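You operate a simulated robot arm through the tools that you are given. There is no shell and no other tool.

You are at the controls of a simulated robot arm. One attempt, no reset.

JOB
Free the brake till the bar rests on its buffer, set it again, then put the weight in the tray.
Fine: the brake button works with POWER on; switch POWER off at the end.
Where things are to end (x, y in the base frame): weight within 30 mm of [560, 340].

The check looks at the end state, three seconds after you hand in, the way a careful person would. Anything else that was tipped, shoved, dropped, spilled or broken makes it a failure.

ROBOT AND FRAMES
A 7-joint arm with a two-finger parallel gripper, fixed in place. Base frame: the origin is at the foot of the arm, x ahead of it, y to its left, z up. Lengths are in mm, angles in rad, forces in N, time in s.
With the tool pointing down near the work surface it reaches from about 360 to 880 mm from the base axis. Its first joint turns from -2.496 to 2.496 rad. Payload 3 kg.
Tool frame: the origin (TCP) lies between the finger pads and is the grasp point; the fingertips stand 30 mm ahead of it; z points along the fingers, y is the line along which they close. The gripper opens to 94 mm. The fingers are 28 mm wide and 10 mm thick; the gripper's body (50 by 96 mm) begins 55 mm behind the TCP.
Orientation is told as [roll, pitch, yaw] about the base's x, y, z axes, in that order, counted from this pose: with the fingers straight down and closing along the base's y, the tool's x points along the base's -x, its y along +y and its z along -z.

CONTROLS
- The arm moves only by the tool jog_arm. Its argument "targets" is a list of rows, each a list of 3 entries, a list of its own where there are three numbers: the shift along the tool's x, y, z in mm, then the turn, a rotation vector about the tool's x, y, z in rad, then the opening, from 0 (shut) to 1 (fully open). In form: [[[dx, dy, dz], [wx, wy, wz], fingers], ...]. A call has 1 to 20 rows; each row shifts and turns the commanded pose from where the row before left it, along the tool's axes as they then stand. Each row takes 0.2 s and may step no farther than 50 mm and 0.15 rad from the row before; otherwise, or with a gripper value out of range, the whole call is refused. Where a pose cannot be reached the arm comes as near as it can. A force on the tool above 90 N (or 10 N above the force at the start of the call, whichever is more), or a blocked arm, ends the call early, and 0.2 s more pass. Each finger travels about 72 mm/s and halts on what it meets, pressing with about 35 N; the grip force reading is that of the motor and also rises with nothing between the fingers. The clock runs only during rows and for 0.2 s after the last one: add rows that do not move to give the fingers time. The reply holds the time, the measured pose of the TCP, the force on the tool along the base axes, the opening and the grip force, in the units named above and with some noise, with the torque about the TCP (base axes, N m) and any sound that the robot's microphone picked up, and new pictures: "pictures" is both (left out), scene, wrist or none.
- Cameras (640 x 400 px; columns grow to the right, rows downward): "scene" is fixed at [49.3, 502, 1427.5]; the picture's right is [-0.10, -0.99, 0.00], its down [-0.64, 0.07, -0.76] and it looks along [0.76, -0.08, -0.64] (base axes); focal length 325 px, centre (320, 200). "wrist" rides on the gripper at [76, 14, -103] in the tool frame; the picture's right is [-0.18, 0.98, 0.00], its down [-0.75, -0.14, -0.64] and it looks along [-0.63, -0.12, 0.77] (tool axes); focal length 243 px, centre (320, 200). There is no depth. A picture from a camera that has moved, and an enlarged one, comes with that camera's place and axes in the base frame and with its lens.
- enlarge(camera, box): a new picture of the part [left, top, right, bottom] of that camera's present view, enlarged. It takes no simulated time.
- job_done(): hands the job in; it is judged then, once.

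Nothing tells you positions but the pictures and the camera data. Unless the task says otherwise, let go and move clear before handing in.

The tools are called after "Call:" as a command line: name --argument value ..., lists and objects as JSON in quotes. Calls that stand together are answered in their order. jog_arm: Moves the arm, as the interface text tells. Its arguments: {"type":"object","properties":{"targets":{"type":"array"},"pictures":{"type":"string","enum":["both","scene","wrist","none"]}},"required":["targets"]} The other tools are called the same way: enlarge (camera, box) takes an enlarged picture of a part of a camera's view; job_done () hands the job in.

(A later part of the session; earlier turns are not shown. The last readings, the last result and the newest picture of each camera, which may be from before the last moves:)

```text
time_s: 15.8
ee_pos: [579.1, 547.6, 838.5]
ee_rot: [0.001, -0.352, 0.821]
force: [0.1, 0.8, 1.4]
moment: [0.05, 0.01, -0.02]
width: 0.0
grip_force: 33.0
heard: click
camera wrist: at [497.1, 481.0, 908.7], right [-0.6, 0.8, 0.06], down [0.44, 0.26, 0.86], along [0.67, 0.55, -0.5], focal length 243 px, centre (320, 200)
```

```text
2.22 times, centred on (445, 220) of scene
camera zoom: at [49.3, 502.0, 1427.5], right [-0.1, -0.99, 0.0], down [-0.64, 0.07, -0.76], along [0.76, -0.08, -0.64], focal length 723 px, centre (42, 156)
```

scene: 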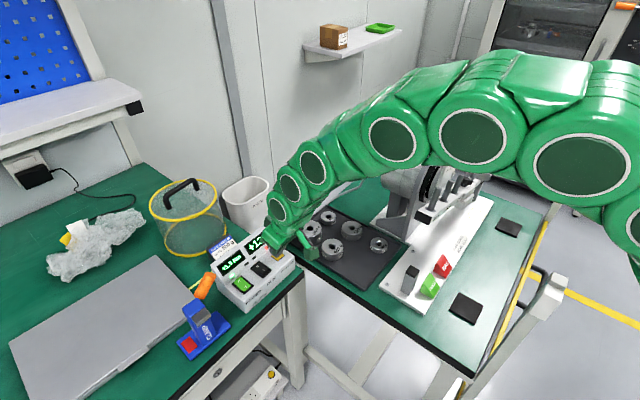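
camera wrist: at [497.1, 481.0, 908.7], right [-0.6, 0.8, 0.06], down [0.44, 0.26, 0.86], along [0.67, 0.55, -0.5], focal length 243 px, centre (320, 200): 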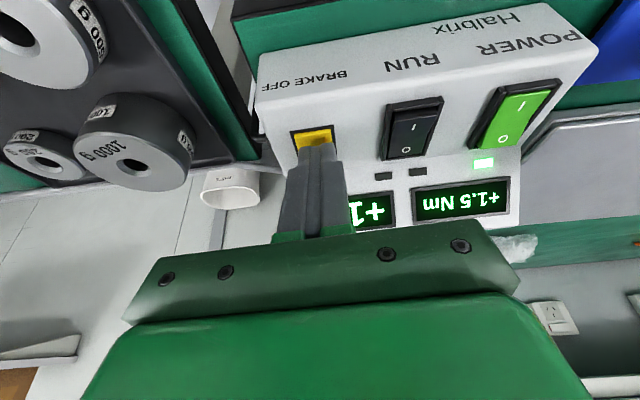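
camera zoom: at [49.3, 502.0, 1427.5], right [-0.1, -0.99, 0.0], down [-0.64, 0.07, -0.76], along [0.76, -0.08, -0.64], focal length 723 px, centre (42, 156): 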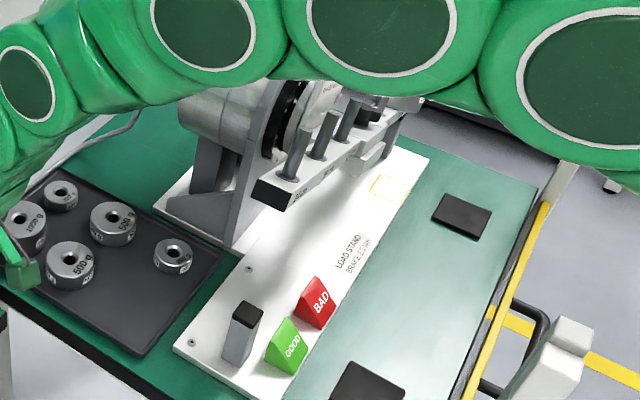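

The bar has swung, weight end down, angle +1x°. I hold the button a while and check the bar is at rest.

Call:
jog_arm --targets '[[[0, 0, 0], [0, 0, 0], 0], [[0, 0, 0], [0, 0, 0], 0], [[0, 0, 0], [0, 0, 0], 0], [[0, 0, 0], [0, 0, 0], 0], [[0, 0, 0], [0, 0, 0], 0], [[0, 0, 0], [0, 0, 0], 0]]' --pictures "both"

Call:
enlarge --camera "wrist" --box '[240, 80, 520, 240]'

Call:
enlarge --camera "scene" --box '[205, 225, 305, 315]'

Call:
enlarge --camera "scene" --box '[370, 130, 520, 310]'

```text
time_s: 17.2
ee_pos: [578.8, 548.3, 837.2]
ee_rot: [0.0, -0.352, 0.82]
force: [0.1, 0.9, 1.4]
moment: [0.01, -0.01, -0.01]
width: 0.0
grip_force: 33.5
camera wrist: at [497.1, 481.0, 908.6], right [-0.6, 0.8, 0.06], down [0.44, 0.26, 0.86], along [0.67, 0.55, -0.5], focal length 243 px, centre (320, 200)
```

scene: 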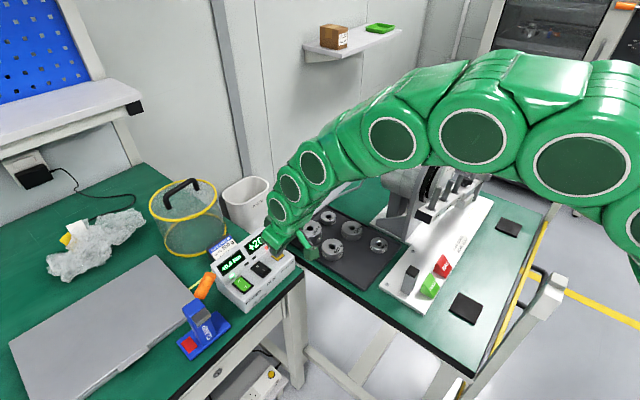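
wrist: 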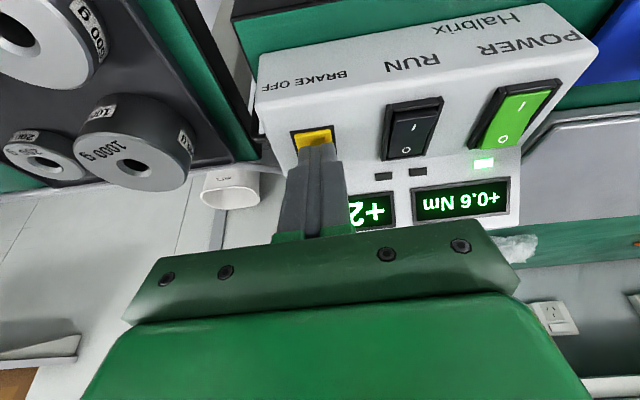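

```text
2.29 times, centred on (380, 160) of wrist
camera zoom: at [497.1, 481.0, 908.6], right [-0.6, 0.8, 0.06], down [0.44, 0.26, 0.86], along [0.67, 0.55, -0.5], focal length 555 px, centre (183, 291)
```

zoom: 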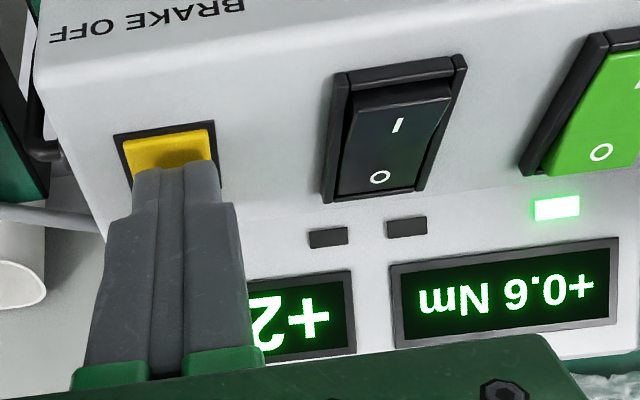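

```text
4.44 times, centred on (255, 270) of scene
camera zoom: at [49.3, 502.0, 1427.5], right [-0.1, -0.99, 0.0], down [-0.64, 0.07, -0.76], along [0.76, -0.08, -0.64], focal length 1445 px, centre (609, -111)
```

zoom: 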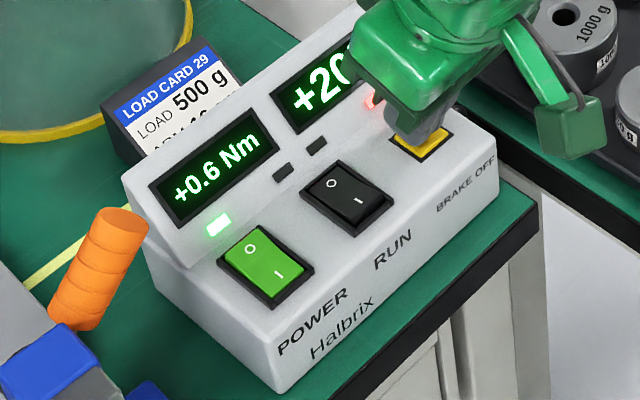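

```text
2.22 times, centred on (445, 220) of scene
camera zoom: at [49.3, 502.0, 1427.5], right [-0.1, -0.99, 0.0], down [-0.64, 0.07, -0.76], along [0.76, -0.08, -0.64], focal length 723 px, centre (42, 156)
```

zoom: 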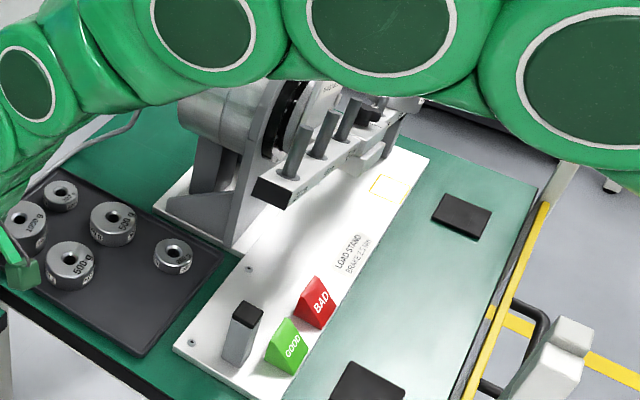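

Angle is about +20°, torque dropped to +0.6, red brake-off lamp lit. I hold one more second to confirm it's stable.

Call:
jog_arm --targets '[[[0, 0, 0], [0, 0, 0], 0], [[0, 0, 0], [0, 0, 0], 0], [[0, 0, 0], [0, 0, 0], 0], [[0, 0, 0], [0, 0, 0], 0], [[0, 0, 0], [0, 0, 0], 0], [[0, 0, 0], [0, 0, 0], 0]]' --pictures "none"

Call:
enlarge --camera "scene" --box '[205, 225, 305, 315]'

Call:
enlarge --camera "scene" --box '[400, 150, 500, 230]'

```text
time_s: 18.6
ee_pos: [579.2, 549.2, 838.0]
ee_rot: [0.0, -0.351, 0.82]
force: [0.1, 0.0, 1.8]
moment: [0.02, 0.0, 0.03]
width: 0.0
grip_force: 32.9
```

```text
4.44 times, centred on (255, 270) of scene
camera zoom: at [49.3, 502.0, 1427.5], right [-0.1, -0.99, 0.0], down [-0.64, 0.07, -0.76], along [0.76, -0.08, -0.64], focal length 1445 px, centre (609, -111)
```

zoom: 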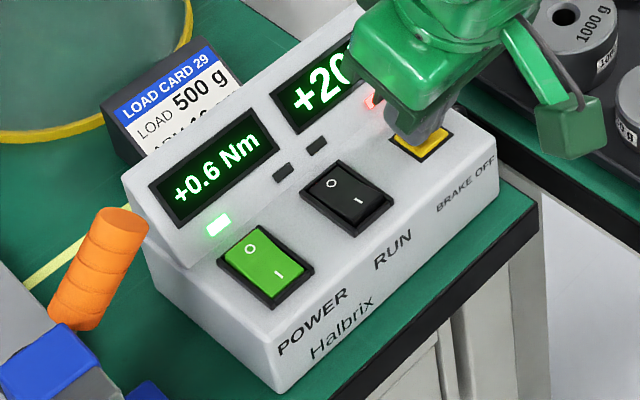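

```text
5.00 times, centred on (450, 190) of scene
camera zoom: at [49.3, 502.0, 1427.5], right [-0.1, -0.99, 0.0], down [-0.64, 0.07, -0.76], along [0.76, -0.08, -0.64], focal length 1626 px, centre (-330, 250)
```

zoom: 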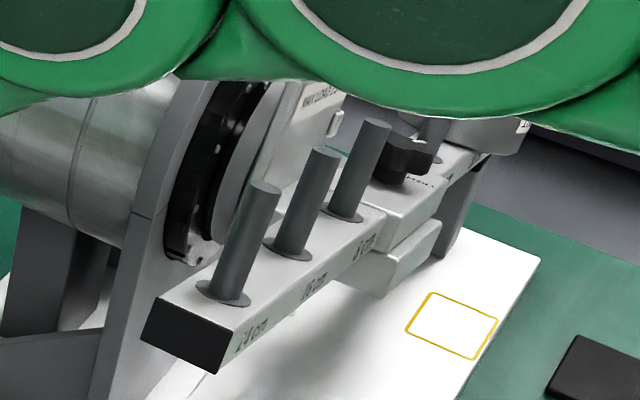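

Stable at +20°. I lift off the button and check that the brake sets.

Call:
jog_arm --targets '[[[-3.43, 0, -9.4], [0, 0, 0], 0], [[-6.86, 0, -18.8], [0, 0, 0], 0], [[-6.86, 0, -18.8], [0, 0, 0], 0], [[10, 0, -16], [0, 0, 0], 0], [[30, 0, 0], [0, 0, 0], 0], [[0, 0, 0], [0, 0, 0], 0]]' --pictures "both"

Call:
enlarge --camera "wrist" --box '[240, 50, 520, 240]'

Call:
enlarge --camera "scene" --box '[205, 225, 305, 315]'

```text
time_s: 20.0
ee_pos: [551.3, 516.4, 887.3]
ee_rot: [0.0, -0.352, 0.821]
force: [-0.4, 0.1, -0.4]
moment: [-0.01, -0.01, -0.01]
width: 0.0
grip_force: 32.8
camera wrist: at [467.6, 448.3, 958.8], right [-0.6, 0.8, 0.06], down [0.44, 0.26, 0.86], along [0.67, 0.55, -0.5], focal length 243 px, centre (320, 200)
```

scene: 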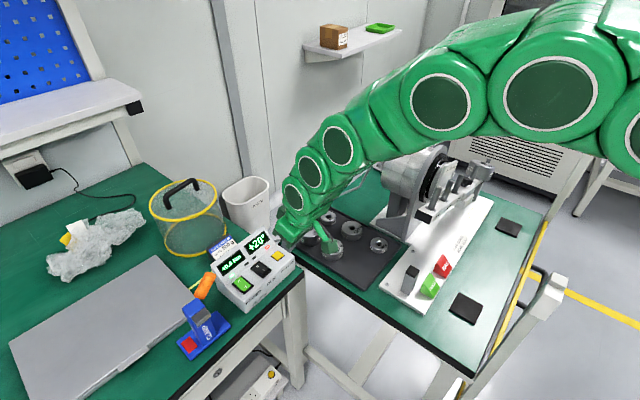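
wrist: 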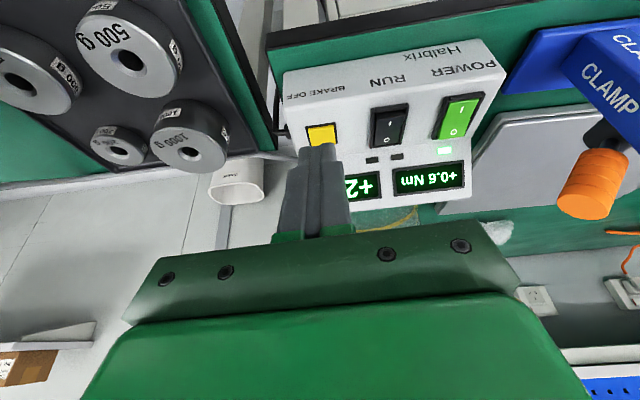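

```text
2.11 times, centred on (380, 145) of wrist
camera zoom: at [467.6, 448.3, 958.8], right [-0.6, 0.8, 0.06], down [0.44, 0.26, 0.86], along [0.67, 0.55, -0.5], focal length 511 px, centre (194, 316)
```

zoom: 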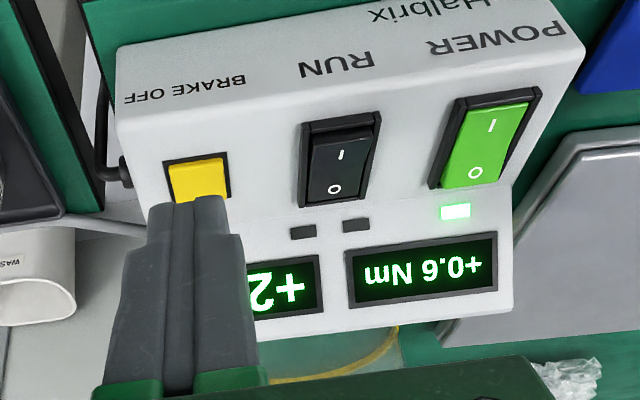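

```text
4.44 times, centred on (255, 270) of scene
camera zoom: at [49.3, 502.0, 1427.5], right [-0.1, -0.99, 0.0], down [-0.64, 0.07, -0.76], along [0.76, -0.08, -0.64], focal length 1445 px, centre (609, -111)
```

zoom: 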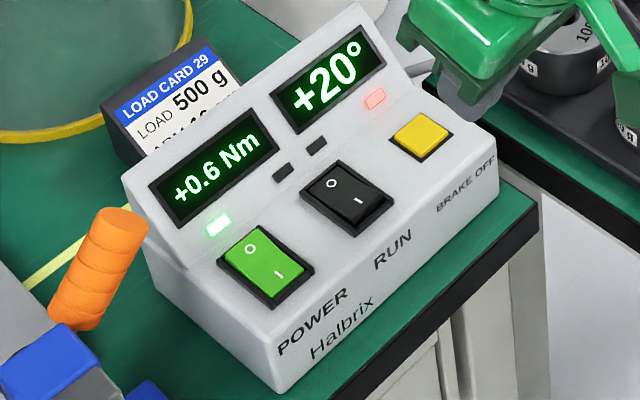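

The red lamp by the button still appears lit, which would mean the brake latches off and needs a second press. Checking closely.

Call:
enlarge --camera "scene" --box '[255, 225, 295, 265]'

Call:
jog_arm --targets '[[[20, -20, 0], [0, 0, 0], 0], [[0, -20, 0], [0, 0, 0], 0], [[0, 0, 0], [0, 0, 0], 0], [[0, 0, 0], [0, 0, 0], 0]]' --pictures "both"

Call:
enlarge --camera "wrist" --box '[300, 50, 580, 240]'

Call:
enlarge --camera "scene" --box '[255, 225, 295, 265]'

```text
10.00 times, centred on (275, 245) of scene
camera zoom: at [49.3, 502.0, 1427.5], right [-0.1, -0.99, 0.0], down [-0.64, 0.07, -0.76], along [0.76, -0.08, -0.64], focal length 3252 px, centre (770, -250)
```

zoom: 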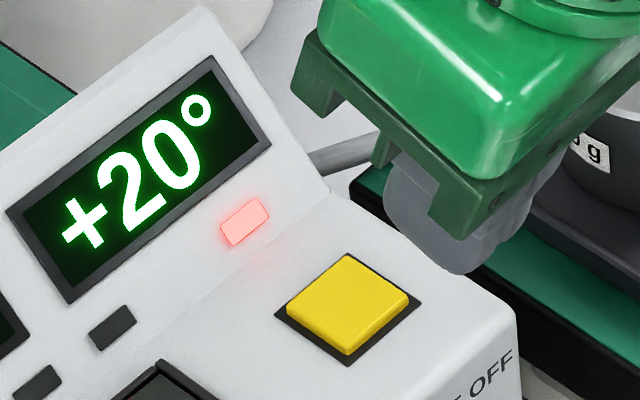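

```text
time_s: 21.0
ee_pos: [566.8, 474.3, 880.3]
ee_rot: [-0.001, -0.352, 0.82]
force: [0.4, -0.4, 0.0]
moment: [-0.02, 0.02, -0.02]
width: 0.1
grip_force: 32.9
camera wrist: at [484.4, 407.6, 951.9], right [-0.6, 0.8, 0.06], down [0.44, 0.26, 0.86], along [0.67, 0.55, -0.5], focal length 243 px, centre (320, 200)
```

scene: 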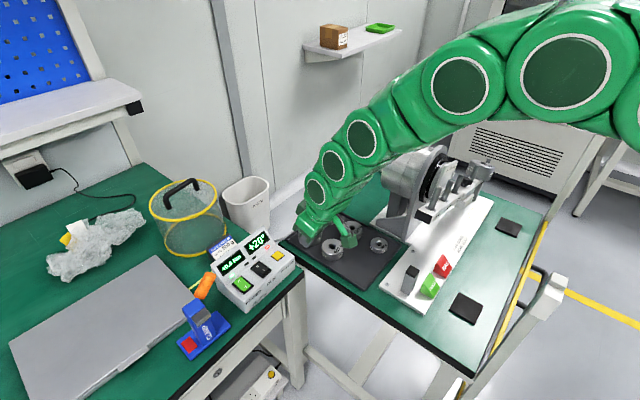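
wrist: 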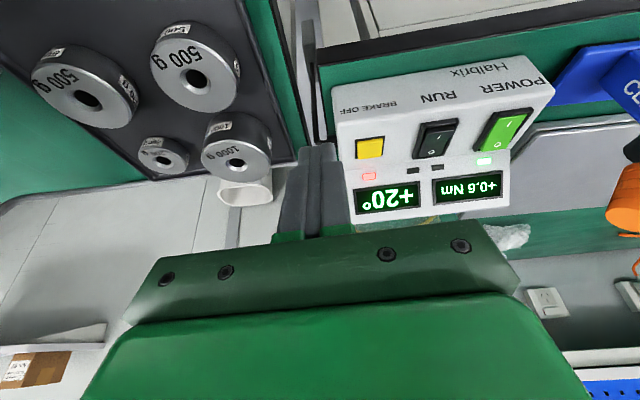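

```text
2.11 times, centred on (440, 145) of wrist
camera zoom: at [484.4, 407.6, 951.9], right [-0.6, 0.8, 0.06], down [0.44, 0.26, 0.86], along [0.67, 0.55, -0.5], focal length 511 px, centre (67, 316)
```

zoom: 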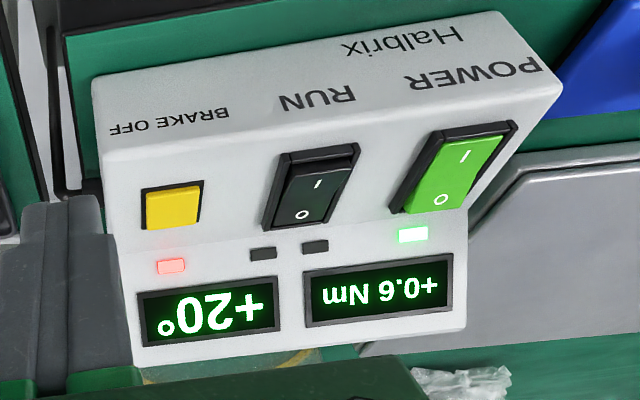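

```text
10.00 times, centred on (275, 245) of scene
camera zoom: at [49.3, 502.0, 1427.5], right [-0.1, -0.99, 0.0], down [-0.64, 0.07, -0.76], along [0.76, -0.08, -0.64], focal length 3252 px, centre (770, -250)
```

zoom: 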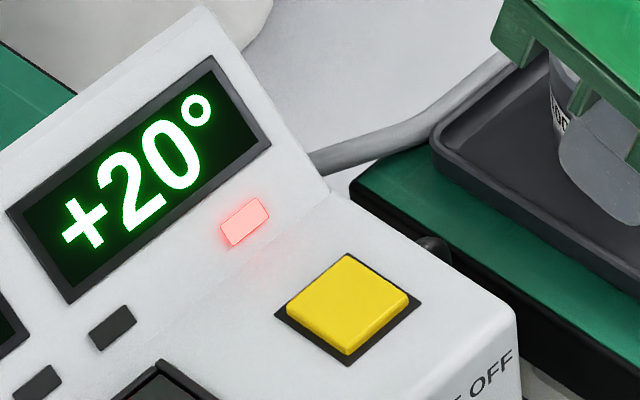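

The lamp is on, so the button is a toggle. I retrace the path for a single second press and release.

Call:
jog_arm --targets '[[[0, 20, 0], [0, 0, 0], 0], [[-20, 20, 0], [0, 0, 0], 0], [[-30, 0, 0], [0, 0, 0], 0], [[-10, 0, 16], [0, 0, 0], 0], [[6.86, 0, 18.8], [0, 0, 0], 0], [[6.86, 0, 18.8], [0, 0, 0], 0], [[0, 0, 0], [0, 0, 0], 0], [[1.03, 0, 2.82], [0, 0, 0], 0], [[1.03, 0, 2.82], [0, 0, 0], 0], [[1.37, 0, 3.76], [0, 0, 0], 0], [[0, 0, 0], [0, 0, 0], 0]]' --pictures "both"

Call:
enlarge --camera "scene" --box '[255, 225, 295, 265]'

```text
time_s: 23.4
ee_pos: [580.6, 546.6, 837.8]
ee_rot: [0.0, -0.349, 0.82]
force: [0.7, -0.4, 2.0]
moment: [-0.02, 0.02, -0.01]
width: 0.0
grip_force: 33.2
heard: click
camera wrist: at [497.3, 479.9, 908.0], right [-0.6, 0.8, 0.06], down [0.44, 0.26, 0.86], along [0.67, 0.55, -0.5], focal length 243 px, centre (320, 200)
```

scene: 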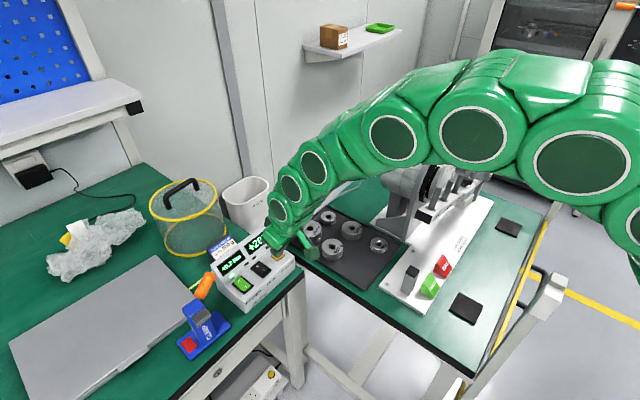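
wrist: 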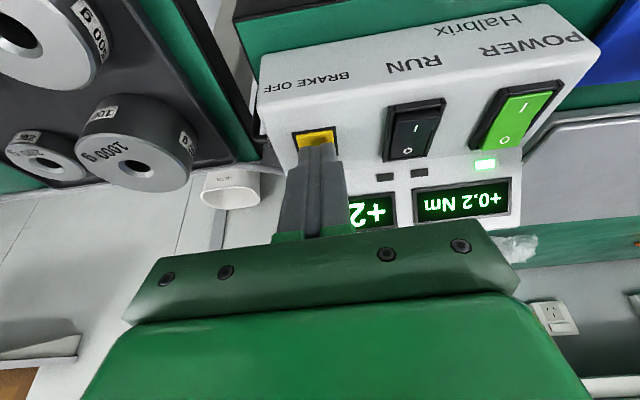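

```text
10.00 times, centred on (275, 245) of scene
camera zoom: at [49.3, 502.0, 1427.5], right [-0.1, -0.99, 0.0], down [-0.64, 0.07, -0.76], along [0.76, -0.08, -0.64], focal length 3252 px, centre (770, -250)
```

zoom: 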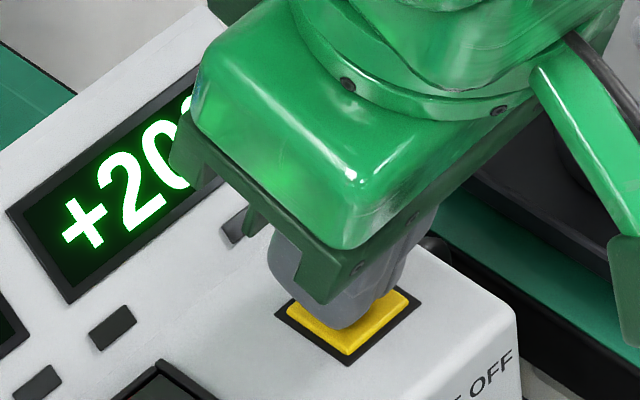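

The lamp is out: brake set at +20°. I lift clear, straighten the tool and then head for a view of the weight on the bar.

Call:
jog_arm --targets '[[[-3.43, 0, -9.4], [0, 0, 0], 0], [[-8, 0, -20], [0, 0, 0], 0], [[-13, 0, -37], [0, 0, 0], 0], [[-15.4, 0, -42.3], [0, 0, 0], 0], [[-15.4, 0, -42.3], [0, 0, 0], 0], [[-15.4, 0, -42.3], [0, 0, 0], 0], [[-15.4, 0, -42.3], [0, 0, 0], 0], [[-15.4, 0, -42.3], [0, 0, 0], 0], [[0, 0, 0], [0, 0.117, 0], 0], [[0, 0, 0], [0, 0.117, 0], 0], [[0, 0, 0], [0, 0.117, 0], 0], [[0, 0, 0], [0, 0, 0.137], 0], [[0, 0, 0], [0, 0, 0.137], 0], [[0, 0, 0], [0, 0, 0.137], 0], [[0, 0, 0], [0, 0, 0.137], 0], [[0, 0, 0], [0, 0, 0.137], 0], [[0, 0, 0], [0, 0, 0.137], 0]]' --pictures "both"

Call:
enlarge --camera "scene" --box '[370, 120, 520, 300]'

Call:
enlarge --camera "scene" --box '[255, 225, 295, 265]'

```text
time_s: 27.0
ee_pos: [579.8, 547.1, 1132.2]
ee_rot: [0.0, 0.001, -0.003]
force: [0.0, 0.6, -0.2]
moment: [0.0, -0.04, 0.02]
width: 0.1
grip_force: 32.9
camera wrist: at [504.5, 562.9, 1235.9], right [0.19, 0.98, 0.0], down [0.75, -0.14, 0.64], along [0.63, -0.12, -0.77], focal length 243 px, centre (320, 200)
```

scene: 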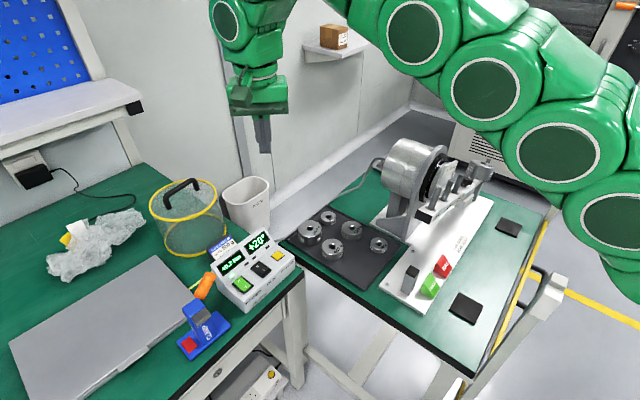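
wrist: 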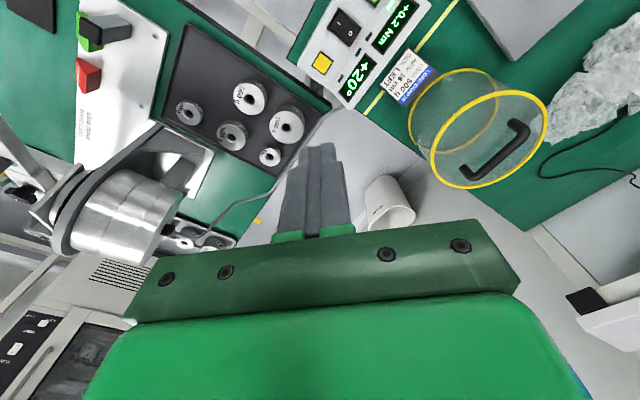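

```text
2.22 times, centred on (445, 210) of scene
camera zoom: at [49.3, 502.0, 1427.5], right [-0.1, -0.99, 0.0], down [-0.64, 0.07, -0.76], along [0.76, -0.08, -0.64], focal length 723 px, centre (42, 178)
```

zoom: 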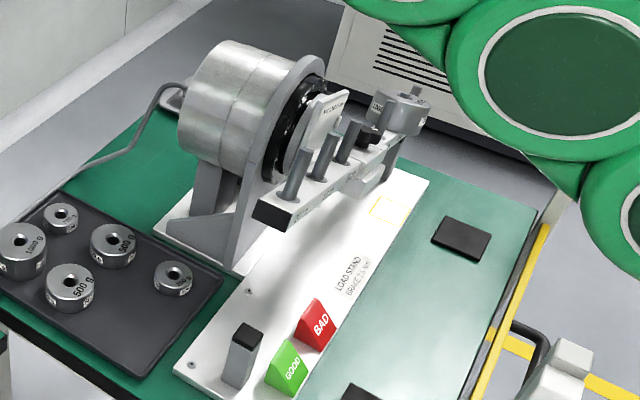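

```text
10.00 times, centred on (275, 245) of scene
camera zoom: at [49.3, 502.0, 1427.5], right [-0.1, -0.99, 0.0], down [-0.64, 0.07, -0.76], along [0.76, -0.08, -0.64], focal length 3252 px, centre (770, -250)
```

zoom: 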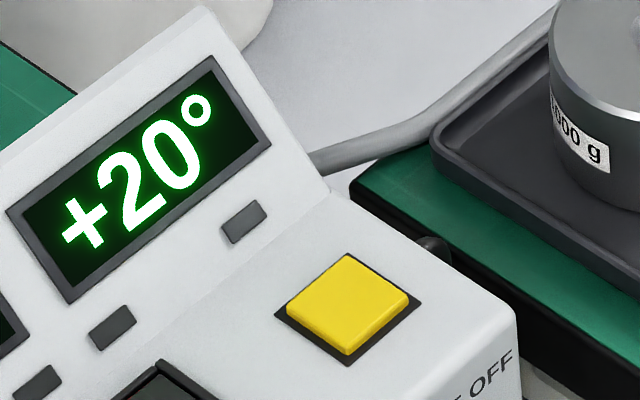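

Brake confirmed set (lamp off, +20°). Now I move over to the right to view the weight on the bar.

Call:
jog_arm --targets '[[[15, -45, 0], [0, 0, 0], 0], [[15, -45, 0], [0, 0, 0], 0], [[15, -45, 0], [0, 0, 0], 0], [[15, -45, 0], [0, 0, 0], 0], [[15, -45, 0], [0, 0, 0], 0], [[10, -45, 0], [0, 0, 0], 0.3], [[10, -45, 0], [0, 0, 0], 0.6], [[5, -45, 0], [0, 0, 0], 1], [[0, -45, 0], [0, 0, 0], 1], [[0, -45, 0], [0, 0, 0], 1], [[0, -45, 0], [0, 0, 0], 1], [[0, 0, 0], [0, 0, 0], 1]]' --pictures "both"

Call:
enlarge --camera "scene" --box '[400, 120, 520, 230]'

Call:
enlarge --camera "wrist" --box '[220, 40, 460, 240]'

```text
time_s: 29.6
ee_pos: [479.3, 50.9, 1133.6]
ee_rot: [0.0, 0.0, -0.004]
force: [-1.0, -0.3, 0.3]
moment: [-0.03, 0.02, 0.01]
width: 94.1
grip_force: 0.0
camera wrist: at [403.6, 66.7, 1237.0], right [0.19, 0.98, 0.0], down [0.75, -0.14, 0.64], along [0.63, -0.12, -0.77], focal length 243 px, centre (320, 200)
```

scene: 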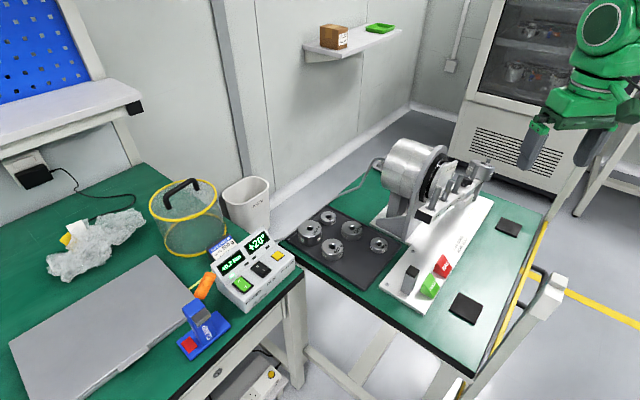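
wrist: 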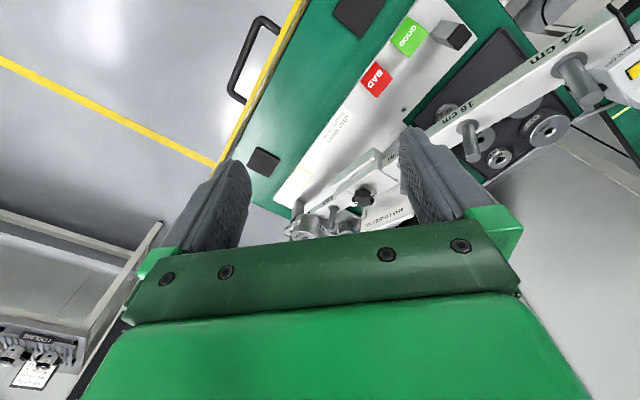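

```text
3.64 times, centred on (460, 175) of scene
camera zoom: at [49.3, 502.0, 1427.5], right [-0.1, -0.99, 0.0], down [-0.64, 0.07, -0.76], along [0.76, -0.08, -0.64], focal length 1182 px, centre (-189, 291)
```

zoom: 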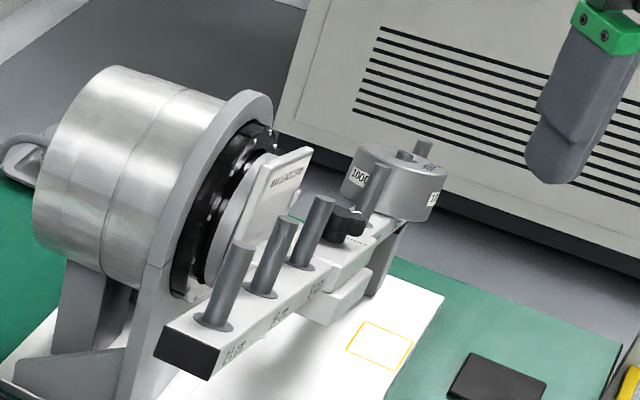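

```text
2.00 times, centred on (340, 140) of wrist
camera zoom: at [403.6, 66.7, 1237.0], right [0.19, 0.98, 0.0], down [0.75, -0.14, 0.64], along [0.63, -0.12, -0.77], focal length 485 px, centre (280, 320)
```

zoom: 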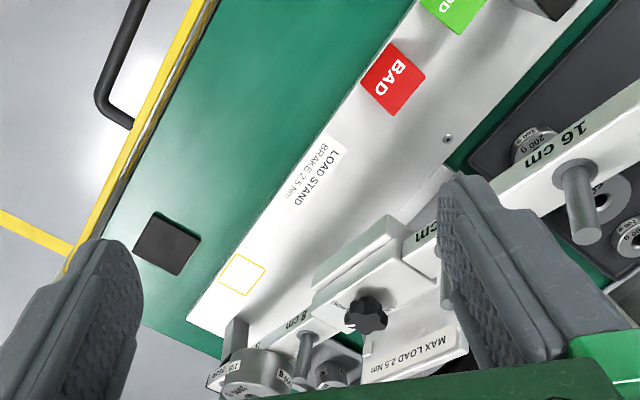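

The weight sits on the 16 cm pin of the far arm, tilted 20°. Enlarging to measure it.

Call:
enlarge --camera "scene" --box '[455, 145, 505, 185]'

Call:
enlarge --camera "wrist" --box '[270, 170, 380, 245]'

```text
10.00 times, centred on (480, 165) of scene
camera zoom: at [49.3, 502.0, 1427.5], right [-0.1, -0.99, 0.0], down [-0.64, 0.07, -0.76], along [0.76, -0.08, -0.64], focal length 3252 px, centre (-1280, 550)
```

zoom: 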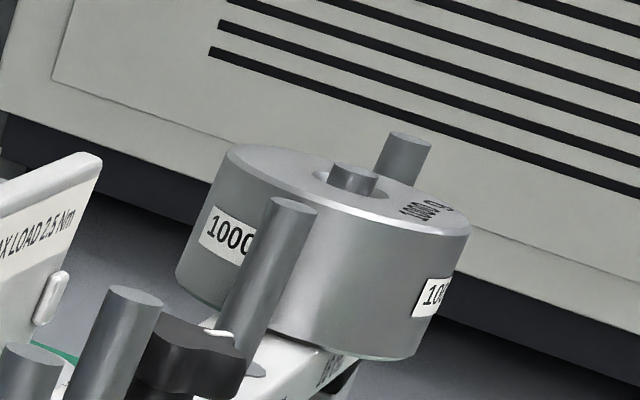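

```text
5.33 times, centred on (325, 208) of wrist
camera zoom: at [403.6, 66.7, 1237.0], right [0.19, 0.98, 0.0], down [0.75, -0.14, 0.64], along [0.63, -0.12, -0.77], focal length 1294 px, centre (293, 160)
```

zoom: 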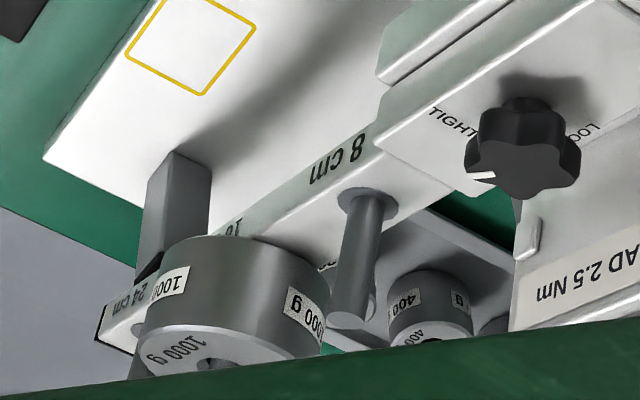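

Triangulated: weight top near (763, −32, 917), bar pointing about −44° in plan and the pin leaning 20° outward. I orient the tool to the pin axis with fingers closing across the bar, then hover above the weight.

Call:
jog_arm --targets '[[[0, 0, 0], [0, 0, 0.128], 1], [[0, 0, 0], [0, 0, 0.128], 1], [[0, 0, 0], [0, 0, 0.128], 1], [[0, 0, 0], [0, 0, 0.128], 1], [[0, 0, 0], [0, 0, 0.128], 1], [[0, 0, 0], [0, 0, 0.128], 1], [[0, 0, 0], [0, 0.116, 0], 1], [[0, 0, 0], [0, 0.116, 0], 1], [[0, 0, 0], [0, 0.117, 0], 1], [[-37, 18, -16], [0, 0, 0], 1], [[-37, 18, -16], [0, 0, 0], 1], [[-37, 18, -12], [0, 0, 0], 1], [[-40, 17, -4], [0, 0, 0], 1], [[-40, 17, 0], [0, 0, 0], 1], [[0, 0, 0], [0, 0, 0], 1]]' --pictures "both"

Call:
enlarge --camera "wrist" --box '[200, 20, 460, 240]'

```text
time_s: 32.8
ee_pos: [681.3, -17.8, 1113.4]
ee_rot: [0.0, 0.348, -0.771]
force: [0.2, 0.5, 0.1]
moment: [-0.01, 0.05, -0.02]
width: 93.7
grip_force: 0.1
camera wrist: at [665.8, 19.1, 1237.7], right [0.81, 0.59, -0.06], down [0.57, -0.75, 0.35], along [0.16, -0.32, -0.94], focal length 243 px, centre (320, 200)
```

scene: 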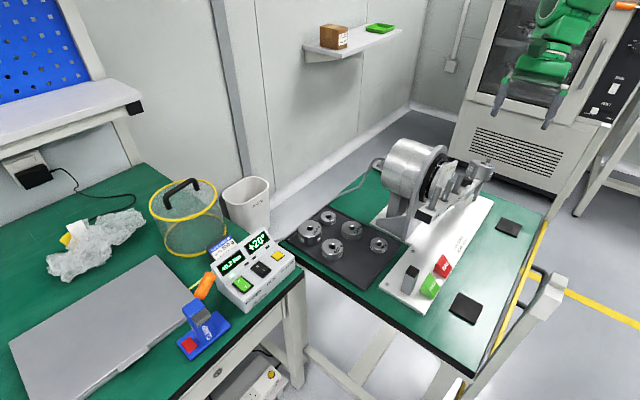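
wrist: 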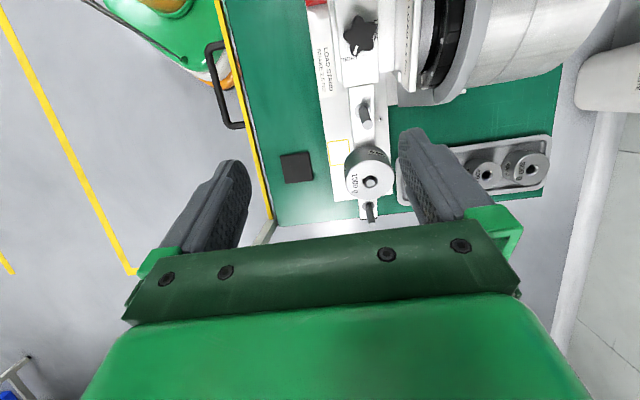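

```text
1.82 times, centred on (330, 130) of wrist
camera zoom: at [665.8, 19.1, 1237.7], right [0.81, 0.59, -0.06], down [0.57, -0.75, 0.35], along [0.16, -0.32, -0.94], focal length 441 px, centre (302, 327)
```

zoom: 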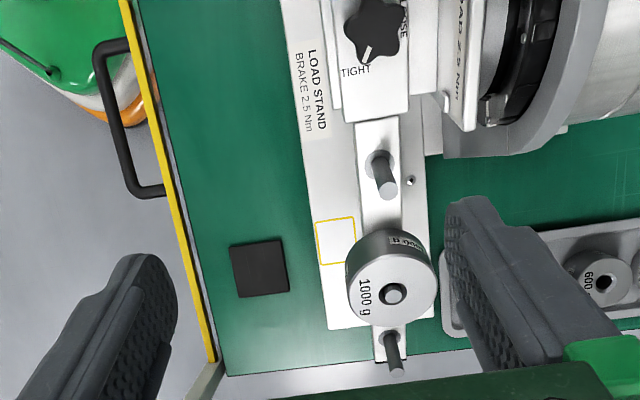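

Clear view now: pin top at about (755, −25.5, 926), tool well aligned with the bar. Another (white) weight tray sits behind the stand, to be kept clear of. I centre over the pin axis.

Call:
jog_arm --targets '[[[-30, 12, 0], [0, 0, 0], 1], [[-40, 15, 0], [0, 0, 0], 1], [[-40, 15, 20], [0, 0, 0], 1], [[-8.7, 3.8, 30], [0, 0, 0], 1], [[0, 0, 10], [0, 0, 0], 1], [[0, 0, 0], [0, 0, 0], 1]]' --pictures "both"

Call:
enlarge --camera "wrist" --box '[220, 40, 420, 240]'

Call:
enlarge --camera "scene" --box '[420, 90, 540, 190]'

```text
time_s: 34.2
ee_pos: [759.2, -43.9, 1010.8]
ee_rot: [0.0, 0.35, -0.768]
force: [0.4, -0.2, -0.1]
moment: [-0.01, 0.01, -0.02]
width: 94.2
grip_force: 0.2
out of reach, approached as far as the arm can: row 2, 3
camera wrist: at [743.3, -8.8, 1132.6], right [0.81, 0.59, -0.06], down [0.57, -0.75, 0.35], along [0.16, -0.32, -0.94], focal length 243 px, centre (320, 200)
```

scene: 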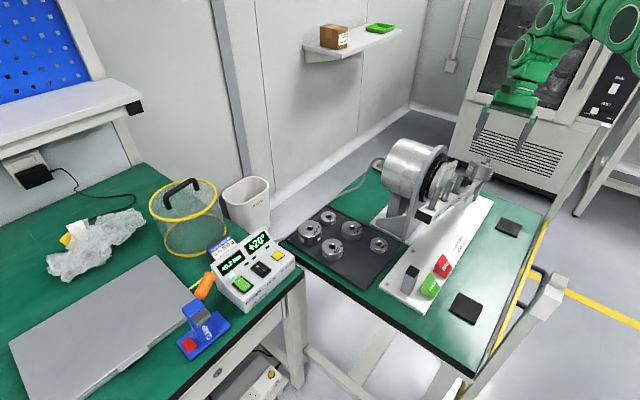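
wrist: 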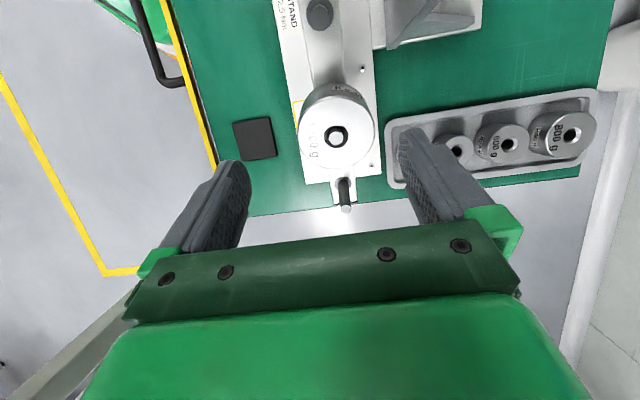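

```text
2.00 times, centred on (320, 140) of wrist
camera zoom: at [743.3, -8.8, 1132.6], right [0.81, 0.59, -0.06], down [0.57, -0.75, 0.35], along [0.16, -0.32, -0.94], focal length 485 px, centre (320, 320)
```

zoom: 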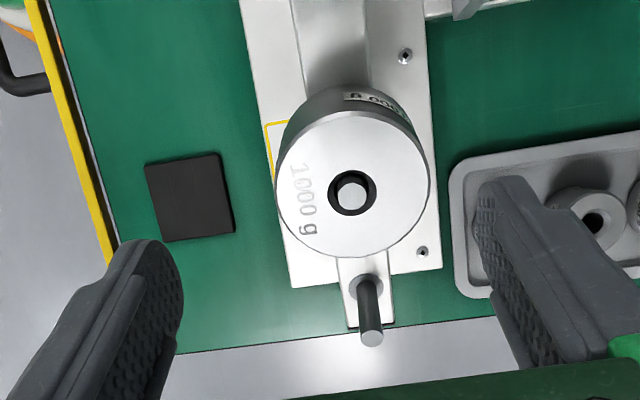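

```text
4.00 times, centred on (480, 140) of scene
camera zoom: at [49.3, 502.0, 1427.5], right [-0.1, -0.99, 0.0], down [-0.64, 0.07, -0.76], along [0.76, -0.08, -0.64], focal length 1301 px, centre (-320, 440)
```

zoom: 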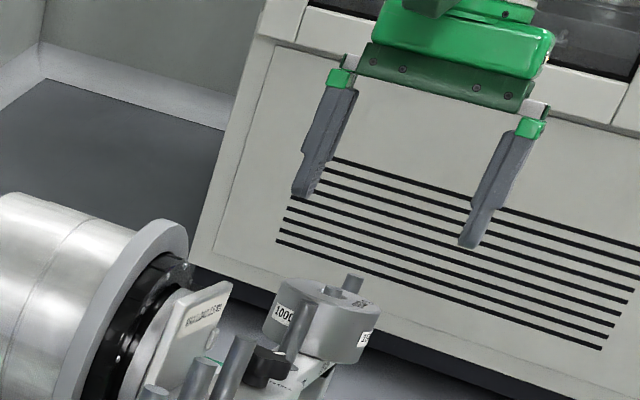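

Measured and predicted positions agree within a millimetre: I need −14 mm in tool x and +10 in tool y. I correct and descend partway.

Call:
jog_arm --targets '[[[-7, 5, 15], [0, 0, 0], 1], [[-7, 5.3, 15], [0, 0, 0], 1], [[0, 0, 0], [0, 0, 0], 1]]' --pictures "both"

Call:
enlarge --camera "wrist" --box '[220, 40, 420, 240]'

Call:
enlarge --camera "scene" --box '[440, 110, 530, 190]'

```text
time_s: 35.0
ee_pos: [768.1, -39.5, 976.0]
ee_rot: [-0.002, 0.349, -0.768]
force: [-0.5, -0.1, 0.4]
moment: [0.03, 0.01, -0.04]
width: 94.1
grip_force: 0.2
camera wrist: at [752.6, -3.5, 1099.3], right [0.81, 0.59, -0.06], down [0.57, -0.75, 0.34], along [0.15, -0.32, -0.94], focal length 243 px, centre (320, 200)
```

scene: 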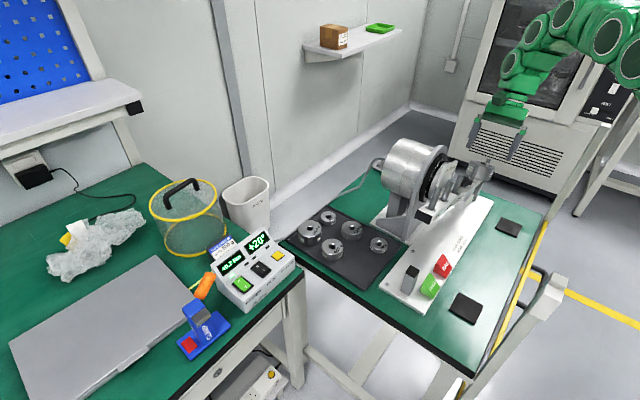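
wrist: 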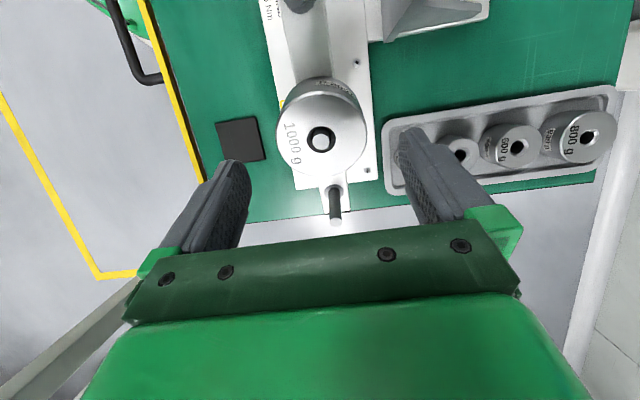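

```text
2.00 times, centred on (320, 140) of wrist
camera zoom: at [752.6, -3.5, 1099.3], right [0.81, 0.59, -0.06], down [0.57, -0.75, 0.34], along [0.15, -0.32, -0.94], focal length 485 px, centre (320, 320)
```

zoom: 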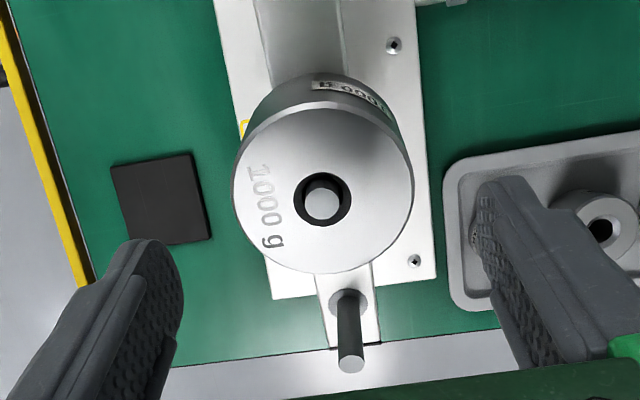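

```text
5.00 times, centred on (485, 150) of scene
camera zoom: at [49.3, 502.0, 1427.5], right [-0.1, -0.99, 0.0], down [-0.64, 0.07, -0.76], along [0.76, -0.08, -0.64], focal length 1626 px, centre (-505, 450)
```

zoom: 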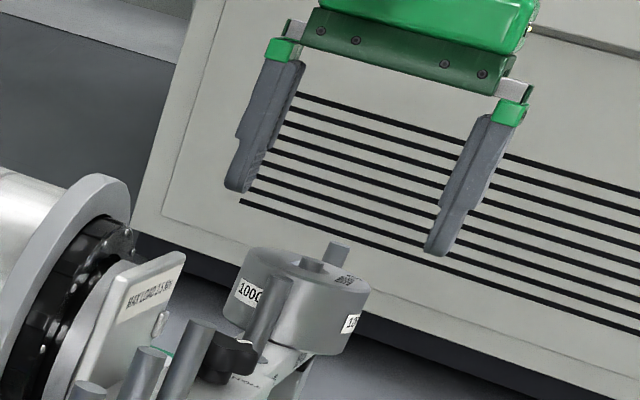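

Centred within about 1 mm; weight is about 64 mm wide, 40 mm tall. I advance along the pin axis to mid-height.

Call:
jog_arm --targets '[[[0, 0.8, 14], [0, 0, 0], 1], [[0, 0, 14], [0, 0, 0], 1], [[0, 0, 14], [0, 0, 0], 1], [[0, 0, 0], [0, 0, 0], 1]]' --pictures "both"

Call:
enlarge --camera "wrist" --box '[220, 40, 420, 240]'

Call:
enlarge --camera "scene" --box '[440, 110, 530, 190]'

```text
time_s: 36.0
ee_pos: [757.5, -29.6, 937.6]
ee_rot: [0.0, 0.35, -0.769]
force: [-0.1, 0.1, -0.4]
moment: [0.04, -0.01, 0.01]
width: 94.1
grip_force: 0.0
camera wrist: at [742.1, 7.0, 1060.4], right [0.81, 0.59, -0.06], down [0.57, -0.75, 0.35], along [0.16, -0.32, -0.94], focal length 243 px, centre (320, 200)
```

scene: 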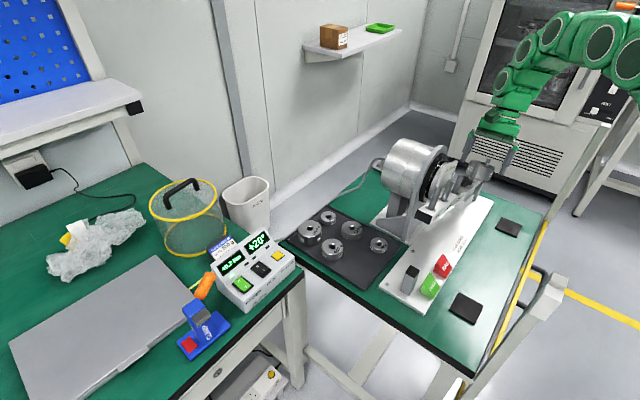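
wrist: 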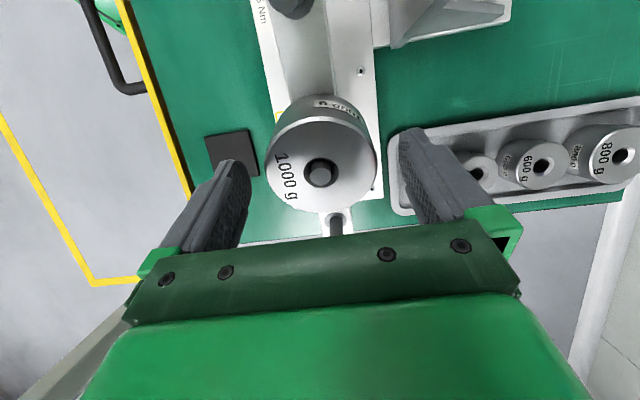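

```text
2.00 times, centred on (320, 140) of wrist
camera zoom: at [742.1, 7.0, 1060.4], right [0.81, 0.59, -0.06], down [0.57, -0.75, 0.35], along [0.16, -0.32, -0.94], focal length 485 px, centre (320, 320)
```

zoom: 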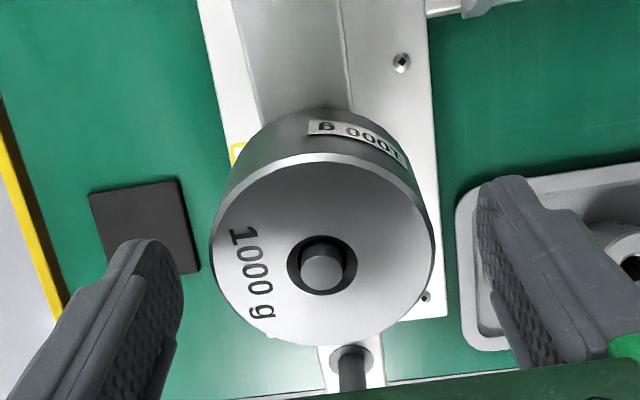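

```text
5.00 times, centred on (485, 150) of scene
camera zoom: at [49.3, 502.0, 1427.5], right [-0.1, -0.99, 0.0], down [-0.64, 0.07, -0.76], along [0.76, -0.08, -0.64], focal length 1626 px, centre (-505, 450)
```

zoom: 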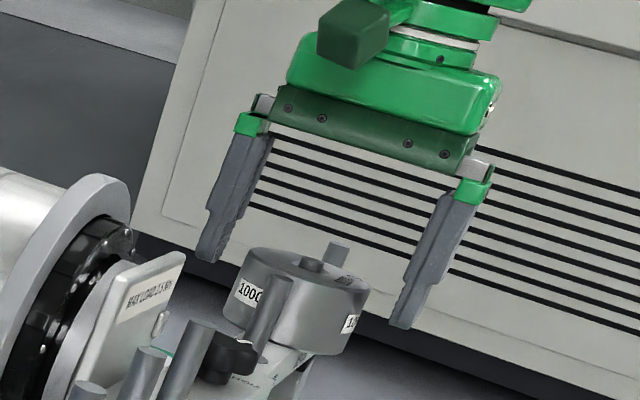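

Still centred. Advancing the last 34 mm with the fingers open.

Call:
jog_arm --targets '[[[0, 0.3, 12], [0, 0, 0], 1], [[0, 0, 12], [0, 0, 0], 1], [[0, 0, 10], [0, 0, 0], 1], [[0, 0, 0], [0, 0, 0], 1]]' --pictures "both"

Call:
enlarge --camera "wrist" --box '[200, 60, 440, 240]'

Call:
enlarge --camera "scene" --box '[440, 120, 530, 200]'

```text
time_s: 37.0
ee_pos: [749.4, -20.0, 904.1]
ee_rot: [-0.002, 0.349, -0.769]
force: [-0.3, -0.3, 0.4]
moment: [0.03, 0.0, 0.01]
width: 94.0
grip_force: 0.1
camera wrist: at [734.8, 15.6, 1027.6], right [0.81, 0.59, -0.06], down [0.57, -0.75, 0.35], along [0.16, -0.32, -0.94], focal length 243 px, centre (320, 200)
```

scene: 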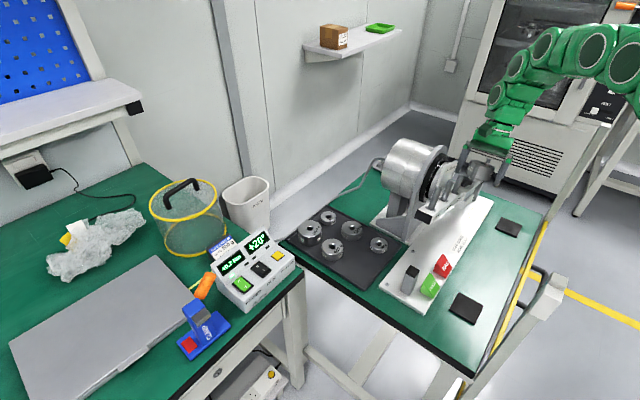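
wrist: 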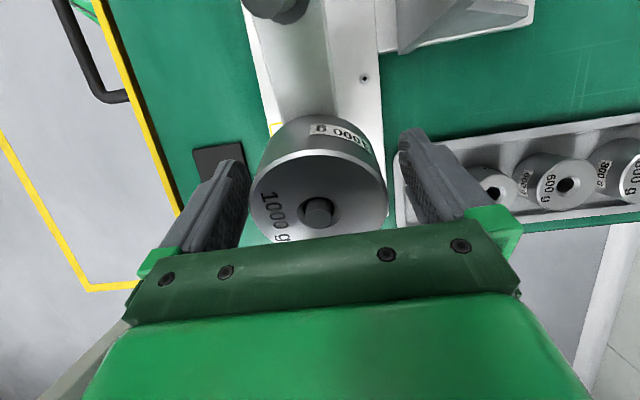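

```text
2.22 times, centred on (320, 150) of wrist
camera zoom: at [734.8, 15.6, 1027.6], right [0.81, 0.59, -0.06], down [0.57, -0.75, 0.35], along [0.16, -0.32, -0.94], focal length 539 px, centre (320, 311)
```

zoom: 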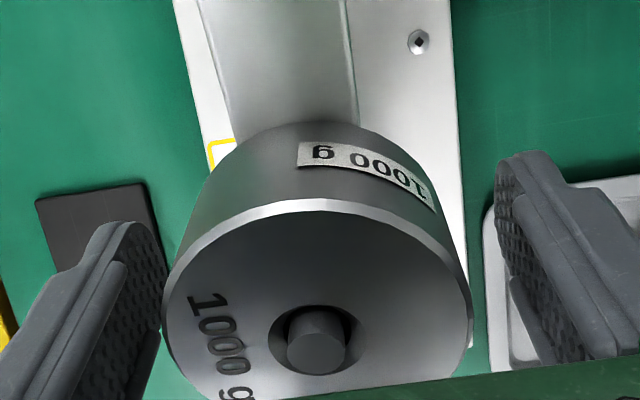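

```text
5.00 times, centred on (485, 160) of scene
camera zoom: at [49.3, 502.0, 1427.5], right [-0.1, -0.99, 0.0], down [-0.64, 0.07, -0.76], along [0.76, -0.08, -0.64], focal length 1626 px, centre (-505, 400)
```

zoom: 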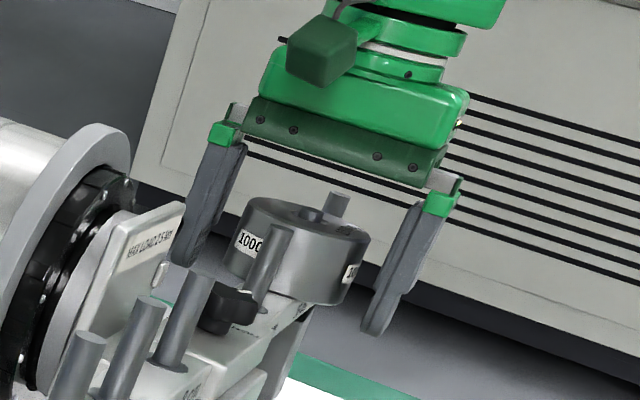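

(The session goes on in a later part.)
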